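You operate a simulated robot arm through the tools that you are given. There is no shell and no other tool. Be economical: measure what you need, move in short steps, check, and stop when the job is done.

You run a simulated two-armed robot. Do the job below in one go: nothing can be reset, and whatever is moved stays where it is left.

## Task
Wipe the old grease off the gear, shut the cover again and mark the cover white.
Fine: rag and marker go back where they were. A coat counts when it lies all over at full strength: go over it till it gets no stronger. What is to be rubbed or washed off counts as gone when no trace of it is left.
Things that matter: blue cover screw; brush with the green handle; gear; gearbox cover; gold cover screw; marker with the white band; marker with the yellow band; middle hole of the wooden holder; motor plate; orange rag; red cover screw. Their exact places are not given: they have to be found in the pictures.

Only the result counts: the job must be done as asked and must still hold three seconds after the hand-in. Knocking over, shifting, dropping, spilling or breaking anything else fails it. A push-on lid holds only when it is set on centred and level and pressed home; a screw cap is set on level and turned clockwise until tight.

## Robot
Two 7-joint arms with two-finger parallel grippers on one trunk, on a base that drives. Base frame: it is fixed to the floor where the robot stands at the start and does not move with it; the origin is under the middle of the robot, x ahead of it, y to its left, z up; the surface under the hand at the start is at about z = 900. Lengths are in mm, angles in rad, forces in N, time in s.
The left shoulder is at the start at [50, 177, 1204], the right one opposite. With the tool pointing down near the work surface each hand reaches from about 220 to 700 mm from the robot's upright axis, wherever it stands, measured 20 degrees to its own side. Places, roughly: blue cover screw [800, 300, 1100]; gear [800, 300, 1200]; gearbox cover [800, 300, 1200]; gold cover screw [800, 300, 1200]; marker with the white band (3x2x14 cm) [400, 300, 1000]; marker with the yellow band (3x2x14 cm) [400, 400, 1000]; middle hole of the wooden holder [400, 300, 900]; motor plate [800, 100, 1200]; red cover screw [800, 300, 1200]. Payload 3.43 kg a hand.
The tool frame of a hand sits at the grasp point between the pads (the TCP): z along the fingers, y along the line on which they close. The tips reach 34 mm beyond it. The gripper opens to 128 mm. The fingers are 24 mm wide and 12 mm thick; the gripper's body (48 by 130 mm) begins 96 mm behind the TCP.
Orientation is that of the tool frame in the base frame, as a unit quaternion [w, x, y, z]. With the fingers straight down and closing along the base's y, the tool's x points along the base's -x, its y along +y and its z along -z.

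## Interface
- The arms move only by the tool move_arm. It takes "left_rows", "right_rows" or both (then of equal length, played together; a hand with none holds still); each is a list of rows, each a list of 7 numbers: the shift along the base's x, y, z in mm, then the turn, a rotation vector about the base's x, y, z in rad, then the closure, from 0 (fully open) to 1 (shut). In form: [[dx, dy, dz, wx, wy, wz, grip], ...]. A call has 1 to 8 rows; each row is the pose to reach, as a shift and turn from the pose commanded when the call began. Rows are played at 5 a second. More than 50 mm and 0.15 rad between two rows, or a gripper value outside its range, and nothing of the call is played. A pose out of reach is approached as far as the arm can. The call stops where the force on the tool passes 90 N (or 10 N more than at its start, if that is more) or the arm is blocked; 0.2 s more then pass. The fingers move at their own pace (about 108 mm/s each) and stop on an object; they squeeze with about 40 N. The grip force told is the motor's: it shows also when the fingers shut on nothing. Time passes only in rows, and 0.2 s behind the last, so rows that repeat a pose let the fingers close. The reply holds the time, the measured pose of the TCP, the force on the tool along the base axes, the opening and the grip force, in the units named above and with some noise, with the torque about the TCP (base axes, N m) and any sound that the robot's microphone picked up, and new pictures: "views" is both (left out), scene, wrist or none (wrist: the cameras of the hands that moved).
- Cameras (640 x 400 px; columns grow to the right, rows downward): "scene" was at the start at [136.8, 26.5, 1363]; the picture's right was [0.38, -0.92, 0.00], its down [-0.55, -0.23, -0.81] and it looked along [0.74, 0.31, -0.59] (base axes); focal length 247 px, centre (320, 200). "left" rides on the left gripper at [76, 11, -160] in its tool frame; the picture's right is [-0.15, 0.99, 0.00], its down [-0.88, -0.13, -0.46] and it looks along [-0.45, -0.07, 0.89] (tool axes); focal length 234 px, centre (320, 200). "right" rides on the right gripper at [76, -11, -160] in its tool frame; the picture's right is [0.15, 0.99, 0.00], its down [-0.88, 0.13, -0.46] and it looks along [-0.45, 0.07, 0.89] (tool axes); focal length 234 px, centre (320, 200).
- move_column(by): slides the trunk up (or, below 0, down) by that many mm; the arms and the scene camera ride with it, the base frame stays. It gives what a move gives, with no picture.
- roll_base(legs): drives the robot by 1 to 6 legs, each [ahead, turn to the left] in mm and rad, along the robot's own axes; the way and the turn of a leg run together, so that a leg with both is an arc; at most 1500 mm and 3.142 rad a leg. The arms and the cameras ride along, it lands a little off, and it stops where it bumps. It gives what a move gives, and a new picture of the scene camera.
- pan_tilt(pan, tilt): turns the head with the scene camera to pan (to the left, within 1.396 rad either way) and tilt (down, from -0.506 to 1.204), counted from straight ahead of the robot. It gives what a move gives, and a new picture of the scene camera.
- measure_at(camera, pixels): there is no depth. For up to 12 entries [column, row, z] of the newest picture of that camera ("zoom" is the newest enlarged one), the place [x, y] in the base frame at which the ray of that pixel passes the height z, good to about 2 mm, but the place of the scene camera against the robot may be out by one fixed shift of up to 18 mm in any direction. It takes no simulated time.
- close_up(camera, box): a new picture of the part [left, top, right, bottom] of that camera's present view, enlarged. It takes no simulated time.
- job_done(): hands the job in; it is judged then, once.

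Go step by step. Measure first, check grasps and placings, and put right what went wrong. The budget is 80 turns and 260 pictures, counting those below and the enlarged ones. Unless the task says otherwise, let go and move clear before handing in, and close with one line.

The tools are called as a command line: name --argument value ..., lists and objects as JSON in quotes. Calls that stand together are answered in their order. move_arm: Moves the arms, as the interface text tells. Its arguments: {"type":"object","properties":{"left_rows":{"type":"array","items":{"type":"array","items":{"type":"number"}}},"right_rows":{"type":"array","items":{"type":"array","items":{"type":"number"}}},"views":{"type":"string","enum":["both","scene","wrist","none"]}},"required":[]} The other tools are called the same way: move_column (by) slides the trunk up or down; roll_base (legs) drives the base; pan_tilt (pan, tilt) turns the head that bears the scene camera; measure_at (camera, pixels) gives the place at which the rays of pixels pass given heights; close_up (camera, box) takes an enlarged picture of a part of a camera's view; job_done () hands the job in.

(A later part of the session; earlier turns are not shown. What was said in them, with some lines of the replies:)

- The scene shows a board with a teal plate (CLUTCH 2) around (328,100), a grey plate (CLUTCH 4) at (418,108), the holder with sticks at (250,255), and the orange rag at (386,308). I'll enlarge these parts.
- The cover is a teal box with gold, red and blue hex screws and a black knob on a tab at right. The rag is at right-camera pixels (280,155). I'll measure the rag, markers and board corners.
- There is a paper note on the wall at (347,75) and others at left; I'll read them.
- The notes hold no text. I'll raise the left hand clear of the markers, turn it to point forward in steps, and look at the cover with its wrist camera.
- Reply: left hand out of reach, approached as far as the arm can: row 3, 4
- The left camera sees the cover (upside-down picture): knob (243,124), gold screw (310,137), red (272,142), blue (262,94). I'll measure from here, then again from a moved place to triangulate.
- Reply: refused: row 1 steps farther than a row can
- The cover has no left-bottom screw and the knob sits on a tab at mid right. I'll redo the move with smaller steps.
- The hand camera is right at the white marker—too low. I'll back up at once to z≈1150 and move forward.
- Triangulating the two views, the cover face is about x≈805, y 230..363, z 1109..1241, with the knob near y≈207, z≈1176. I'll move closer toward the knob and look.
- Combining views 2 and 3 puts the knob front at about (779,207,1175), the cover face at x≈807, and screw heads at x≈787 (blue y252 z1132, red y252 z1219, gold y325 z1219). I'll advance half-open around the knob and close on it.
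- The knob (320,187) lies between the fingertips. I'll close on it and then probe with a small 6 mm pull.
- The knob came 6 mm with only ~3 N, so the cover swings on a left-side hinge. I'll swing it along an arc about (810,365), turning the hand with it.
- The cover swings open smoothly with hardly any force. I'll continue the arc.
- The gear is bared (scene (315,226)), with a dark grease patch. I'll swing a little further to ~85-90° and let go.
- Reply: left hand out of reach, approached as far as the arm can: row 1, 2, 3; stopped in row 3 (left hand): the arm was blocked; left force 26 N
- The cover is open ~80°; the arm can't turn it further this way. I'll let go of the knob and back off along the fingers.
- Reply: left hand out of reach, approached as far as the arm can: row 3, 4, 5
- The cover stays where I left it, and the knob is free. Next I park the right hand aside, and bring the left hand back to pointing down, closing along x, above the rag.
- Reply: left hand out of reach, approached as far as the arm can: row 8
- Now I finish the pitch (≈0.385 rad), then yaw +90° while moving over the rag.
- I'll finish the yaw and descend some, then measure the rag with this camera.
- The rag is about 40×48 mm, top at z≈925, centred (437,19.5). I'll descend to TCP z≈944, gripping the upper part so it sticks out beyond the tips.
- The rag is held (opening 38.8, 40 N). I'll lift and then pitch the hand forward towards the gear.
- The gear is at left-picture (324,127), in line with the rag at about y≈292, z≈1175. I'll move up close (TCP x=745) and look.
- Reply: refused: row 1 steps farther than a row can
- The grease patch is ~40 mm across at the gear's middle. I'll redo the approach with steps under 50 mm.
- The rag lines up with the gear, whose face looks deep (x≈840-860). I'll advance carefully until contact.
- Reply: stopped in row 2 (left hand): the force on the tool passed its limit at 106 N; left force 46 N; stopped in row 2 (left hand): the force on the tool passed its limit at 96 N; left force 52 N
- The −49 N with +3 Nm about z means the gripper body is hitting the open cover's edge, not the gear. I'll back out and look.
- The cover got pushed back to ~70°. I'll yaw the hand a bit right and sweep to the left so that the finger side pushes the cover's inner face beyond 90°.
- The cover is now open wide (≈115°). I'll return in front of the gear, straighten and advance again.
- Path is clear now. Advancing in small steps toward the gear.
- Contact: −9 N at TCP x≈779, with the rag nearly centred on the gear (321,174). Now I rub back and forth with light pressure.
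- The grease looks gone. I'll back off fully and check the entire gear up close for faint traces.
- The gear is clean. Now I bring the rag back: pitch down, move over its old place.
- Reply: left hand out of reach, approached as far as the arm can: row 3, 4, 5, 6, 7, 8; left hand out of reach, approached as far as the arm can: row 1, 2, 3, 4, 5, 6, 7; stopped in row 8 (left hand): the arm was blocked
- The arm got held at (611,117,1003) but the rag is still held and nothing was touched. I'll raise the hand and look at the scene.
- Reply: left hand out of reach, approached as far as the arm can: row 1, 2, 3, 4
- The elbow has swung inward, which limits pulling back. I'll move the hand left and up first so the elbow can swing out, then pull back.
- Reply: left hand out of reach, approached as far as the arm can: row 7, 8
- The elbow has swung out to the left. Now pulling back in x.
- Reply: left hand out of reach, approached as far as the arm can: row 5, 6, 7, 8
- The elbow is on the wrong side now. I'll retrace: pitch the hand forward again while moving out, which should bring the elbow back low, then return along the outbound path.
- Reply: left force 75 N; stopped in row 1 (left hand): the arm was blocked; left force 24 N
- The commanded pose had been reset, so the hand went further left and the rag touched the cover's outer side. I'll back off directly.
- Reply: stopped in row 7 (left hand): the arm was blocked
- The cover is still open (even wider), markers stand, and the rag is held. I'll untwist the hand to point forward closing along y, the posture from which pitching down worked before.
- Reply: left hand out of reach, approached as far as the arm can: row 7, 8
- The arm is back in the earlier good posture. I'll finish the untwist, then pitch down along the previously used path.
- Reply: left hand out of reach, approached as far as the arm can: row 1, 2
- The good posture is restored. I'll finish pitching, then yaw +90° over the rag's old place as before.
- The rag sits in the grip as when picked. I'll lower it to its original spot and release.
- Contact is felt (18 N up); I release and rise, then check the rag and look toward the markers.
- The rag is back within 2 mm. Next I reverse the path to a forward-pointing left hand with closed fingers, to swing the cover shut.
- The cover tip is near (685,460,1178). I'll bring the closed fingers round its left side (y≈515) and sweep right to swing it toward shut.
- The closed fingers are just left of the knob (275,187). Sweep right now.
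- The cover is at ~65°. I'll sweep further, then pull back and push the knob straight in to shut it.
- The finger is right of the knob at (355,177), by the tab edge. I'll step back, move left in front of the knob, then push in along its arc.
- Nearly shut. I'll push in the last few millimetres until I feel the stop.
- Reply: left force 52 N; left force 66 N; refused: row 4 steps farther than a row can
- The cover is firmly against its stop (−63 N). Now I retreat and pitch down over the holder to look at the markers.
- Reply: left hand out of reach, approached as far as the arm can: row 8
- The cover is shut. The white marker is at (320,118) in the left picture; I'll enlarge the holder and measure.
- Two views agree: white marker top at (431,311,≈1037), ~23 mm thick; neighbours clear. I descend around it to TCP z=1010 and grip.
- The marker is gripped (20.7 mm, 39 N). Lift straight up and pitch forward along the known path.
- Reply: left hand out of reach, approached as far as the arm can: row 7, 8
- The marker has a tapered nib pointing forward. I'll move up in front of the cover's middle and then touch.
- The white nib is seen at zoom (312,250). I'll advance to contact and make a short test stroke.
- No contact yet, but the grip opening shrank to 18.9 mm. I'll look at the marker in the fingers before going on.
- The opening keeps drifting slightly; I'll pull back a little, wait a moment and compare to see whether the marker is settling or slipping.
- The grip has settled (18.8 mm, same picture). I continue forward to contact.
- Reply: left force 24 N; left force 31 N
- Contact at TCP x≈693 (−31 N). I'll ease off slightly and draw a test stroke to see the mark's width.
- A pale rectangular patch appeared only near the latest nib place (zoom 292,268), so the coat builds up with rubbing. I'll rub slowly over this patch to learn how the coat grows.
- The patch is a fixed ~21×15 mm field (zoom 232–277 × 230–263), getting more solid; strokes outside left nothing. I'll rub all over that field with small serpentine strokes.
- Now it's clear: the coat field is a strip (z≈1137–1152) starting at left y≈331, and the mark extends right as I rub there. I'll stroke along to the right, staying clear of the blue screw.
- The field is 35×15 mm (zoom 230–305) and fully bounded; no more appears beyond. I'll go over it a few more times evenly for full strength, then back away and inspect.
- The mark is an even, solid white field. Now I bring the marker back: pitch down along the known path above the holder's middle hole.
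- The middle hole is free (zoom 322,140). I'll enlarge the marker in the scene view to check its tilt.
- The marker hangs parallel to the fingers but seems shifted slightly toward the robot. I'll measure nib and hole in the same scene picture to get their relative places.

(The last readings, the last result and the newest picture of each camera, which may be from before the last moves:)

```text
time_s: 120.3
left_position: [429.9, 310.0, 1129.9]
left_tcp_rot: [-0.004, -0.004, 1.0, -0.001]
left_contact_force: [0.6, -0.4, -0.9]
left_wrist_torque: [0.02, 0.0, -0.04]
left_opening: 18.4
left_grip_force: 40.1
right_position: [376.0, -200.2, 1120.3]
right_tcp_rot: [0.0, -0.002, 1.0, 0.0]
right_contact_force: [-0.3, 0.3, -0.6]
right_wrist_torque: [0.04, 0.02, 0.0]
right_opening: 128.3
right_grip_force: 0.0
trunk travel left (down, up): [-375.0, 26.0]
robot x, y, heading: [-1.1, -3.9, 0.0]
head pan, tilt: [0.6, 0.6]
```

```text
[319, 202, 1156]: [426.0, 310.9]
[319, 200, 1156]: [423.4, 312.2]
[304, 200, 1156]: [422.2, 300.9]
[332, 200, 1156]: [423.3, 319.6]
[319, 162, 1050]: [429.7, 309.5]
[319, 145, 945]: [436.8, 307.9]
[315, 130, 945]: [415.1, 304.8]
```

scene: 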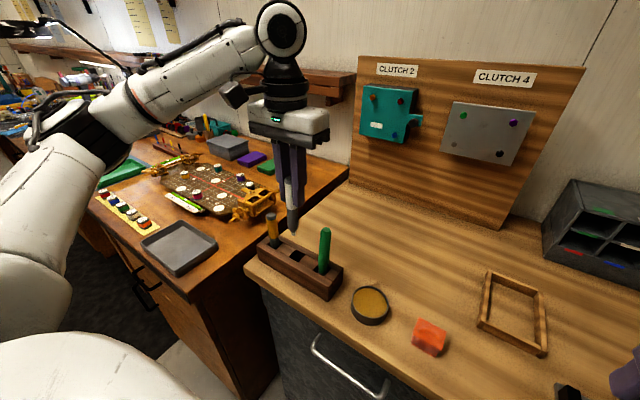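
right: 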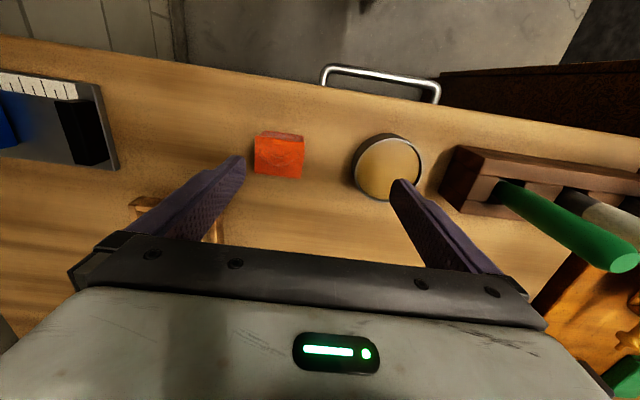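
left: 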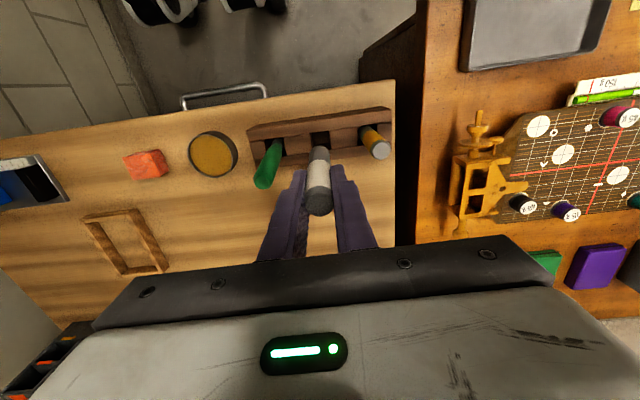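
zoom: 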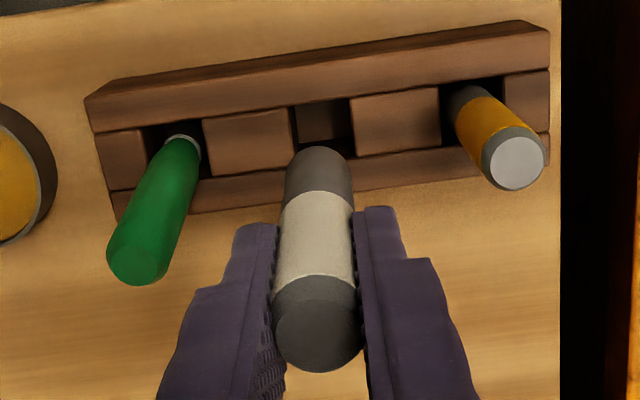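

Nib and hole agree in y; the nib is ~5 mm short in x (toward the robot). I'll shift +5.5 mm in x and lower in steps, checking forces.

move_arm --left_rows '[[5.5, 0, -10, 0, 0, 0, 1], [5.5, 0, -40, 0, 0, 0, 1], [5.5, 0, -65, 0, 0, 0, 1], [5.5, 0, -80, 0, 0, 0, 1], [5.5, 0, -80, 0, 0, 0, 1]]' --views "both"

close_up --camera "scene" --box '[250, 190, 350, 290]'

close_up --camera "left" --box '[220, 100, 420, 225]'

```text
time_s: 121.5
left_position: [434.0, 309.7, 1049.8]
left_tcp_rot: [-0.004, -0.004, 1.0, -0.001]
left_contact_force: [-0.9, 0.3, -0.7]
left_wrist_torque: [-0.04, 0.0, 0.05]
left_opening: 18.6
left_grip_force: 40.1
right_position: [375.1, -200.4, 1120.5]
right_tcp_rot: [0.0, -0.002, 1.0, 0.0]
right_contact_force: [0.7, 0.1, 0.7]
right_wrist_torque: [0.01, 0.0, 0.0]
right_opening: 127.8
right_grip_force: 0.1
trunk travel left (down, up): [-375.0, 26.0]
robot x, y, heading: [-2.6, -0.2, 0.0]
head pan, tilt: [0.6, 0.6]
```

scene: 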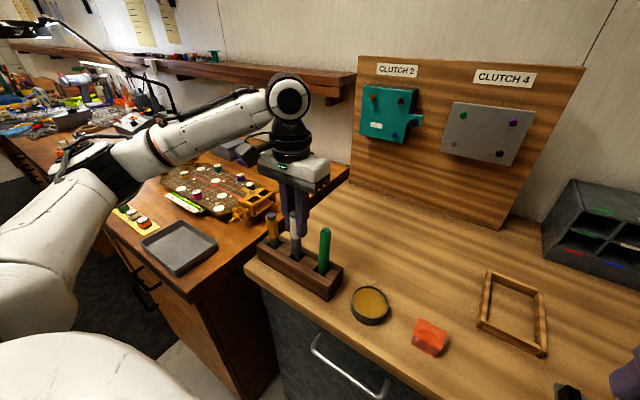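
left: 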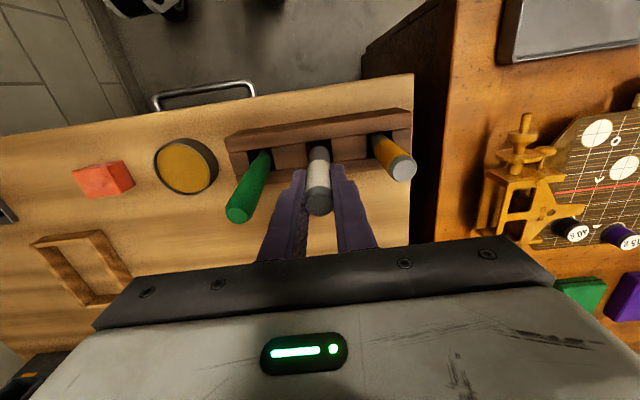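

```text
4.00 times, centred on (300, 240) of scene
```

zoom: 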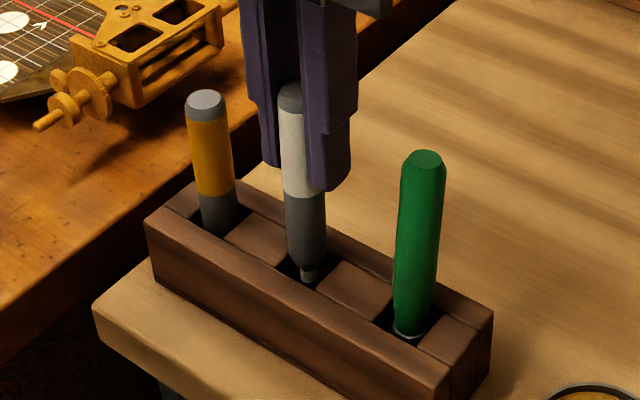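

```text
3.20 times, centred on (320, 162) of left
```

zoom: 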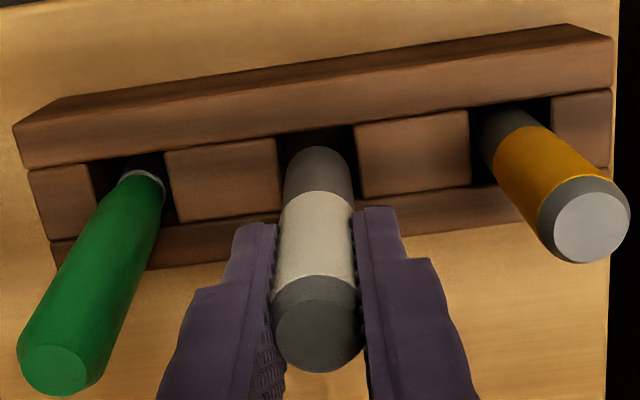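

The nib is entering the middle hole with no force. Lower on slowly.

move_arm --left_rows '[[0, 0, -8, 0, 0, 0, 1], [0, 0, -16, 0, 0, 0, 1], [0, 0, -24, 0, 0, 0, 1], [0, 0, -30, 0, 0, 0, 1], [0, 0, -35, 0, 0, 0, 1], [0, 0, -35, 0, 0, 0, 1]]' --views "wrist"

close_up --camera "scene" --box '[250, 190, 350, 290]'

```text
time_s: 122.9
left_position: [435.6, 310.2, 1016.2]
left_tcp_rot: [-0.002, -0.003, 1.0, 0.0]
left_contact_force: [-1.3, 0.5, 8.8]
left_wrist_torque: [0.12, 0.01, -0.01]
left_opening: 18.2
left_grip_force: 39.9
right_position: [374.9, -199.0, 1121.4]
right_tcp_rot: [0.0, -0.002, 1.0, 0.001]
right_contact_force: [0.2, 0.2, -0.7]
right_wrist_torque: [0.03, 0.01, 0.0]
right_opening: 127.8
right_grip_force: 0.0
trunk travel left (down, up): [-375.0, 26.0]
robot x, y, heading: [0.8, 1.5, 0.005]
head pan, tilt: [0.6, 0.6]
```

left: 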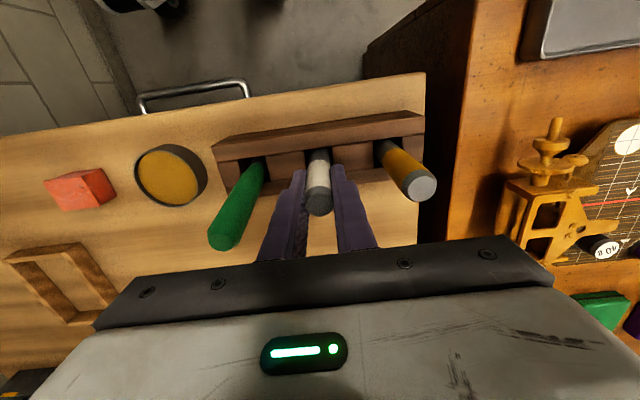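

```text
4.00 times, centred on (300, 240) of scene
```

zoom: 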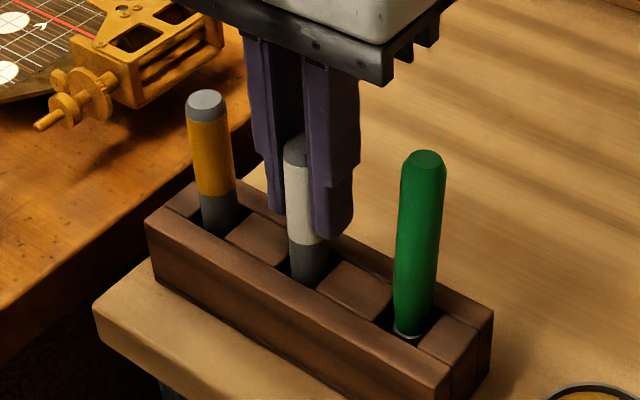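

It rests on the bottom (9 N). I release to 51 mm and rise straight up.

move_arm --left_rows '[[0, 0, 0, 0, 0, 0, 0.6], [0, 0, 0, 0, 0, 0, 0.6], [0, 0, 0, 0, 0, 0, 0.6], [0, 0, 30, 0, 0, 0, 0.6], [0, 0, 75, 0, 0, 0, 0.6], [0, 0, 120, 0, 0, 0, 0.6], [0, 0, 160, 0, 0, 0, 0.6], [0, 0, 190, 0, 0, 0, 0.6]]' --views "both"

close_up --camera "scene" --box '[250, 190, 350, 290]'

close_up --camera "scene" --box '[350, 70, 450, 150]'

close_up --camera "scene" --box '[340, 260, 560, 370]'

```text
time_s: 124.7
left_position: [434.8, 309.4, 1206.6]
left_tcp_rot: [-0.003, -0.005, 1.0, 0.0]
left_contact_force: [-0.7, -0.2, 0.1]
left_wrist_torque: [0.03, 0.01, 0.0]
left_opening: 51.2
left_grip_force: 0.0
right_position: [375.8, -200.0, 1120.2]
right_tcp_rot: [0.0, -0.001, 1.0, 0.001]
right_contact_force: [1.3, 0.2, 0.3]
right_wrist_torque: [0.04, 0.04, 0.01]
right_opening: 128.1
right_grip_force: 0.1
trunk travel left (down, up): [-375.0, 26.0]
robot x, y, heading: [-1.5, 0.2, 0.001]
head pan, tilt: [0.6, 0.6]
```

scene: 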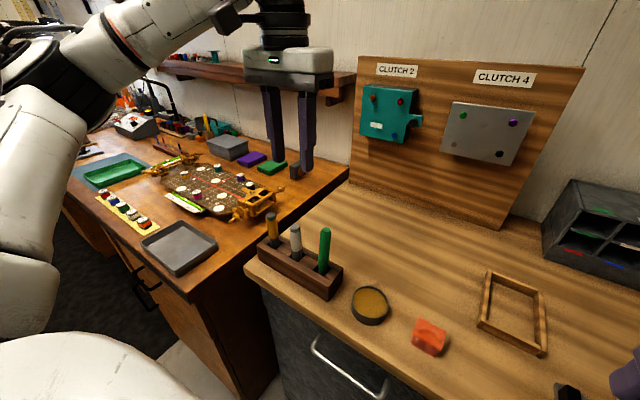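
left: 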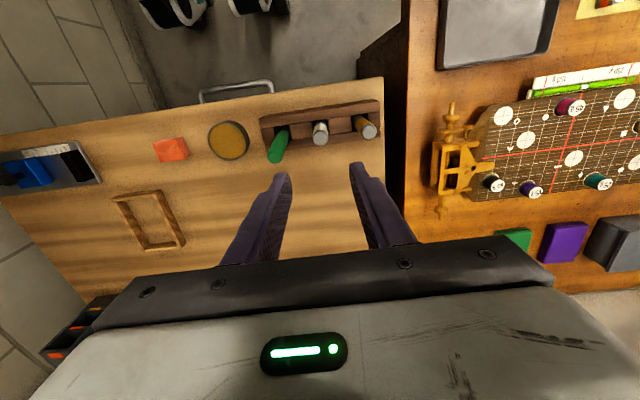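

```text
4.00 times, centred on (300, 240) of scene
```

zoom: 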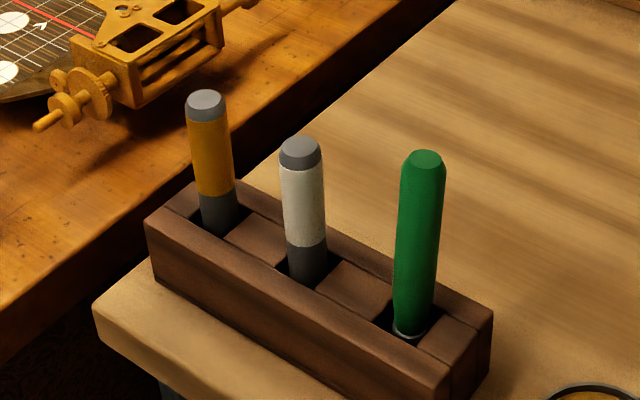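

```text
5.00 times, centred on (400, 110) of scene
```

zoom: 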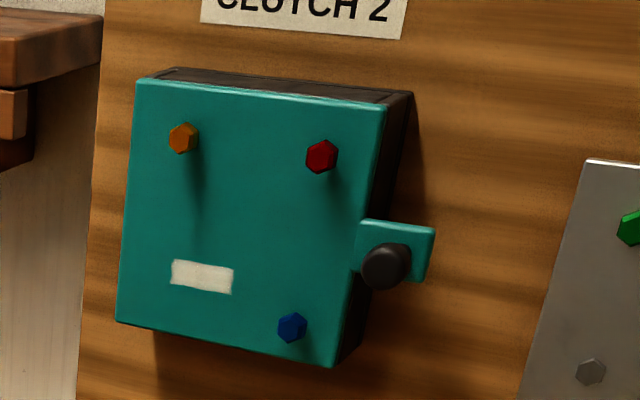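

```text
2.91 times, centred on (450, 315) of scene
```

zoom: 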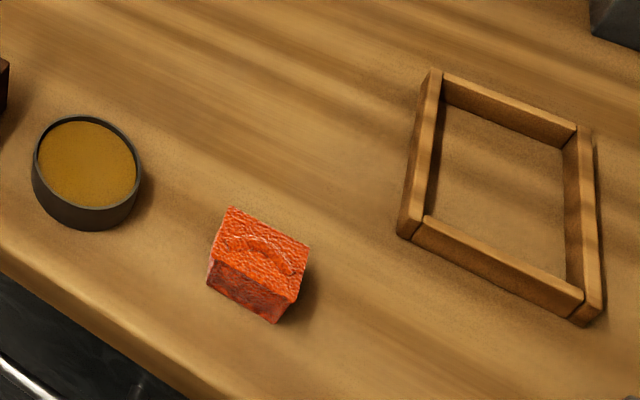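

The marker stands in the middle hole, the rag is back, the cover is shut with an even white mark, and both hands are clear. I hand the job in.

job_done

```text
The job is handed in.
```

The gear was wiped until no grease showed in the close-ups. The cover is pushed shut against its stop and carries an even white mark. The rag is within about 2 mm of where it lay, and the white-band marker stands in the middle hole again.
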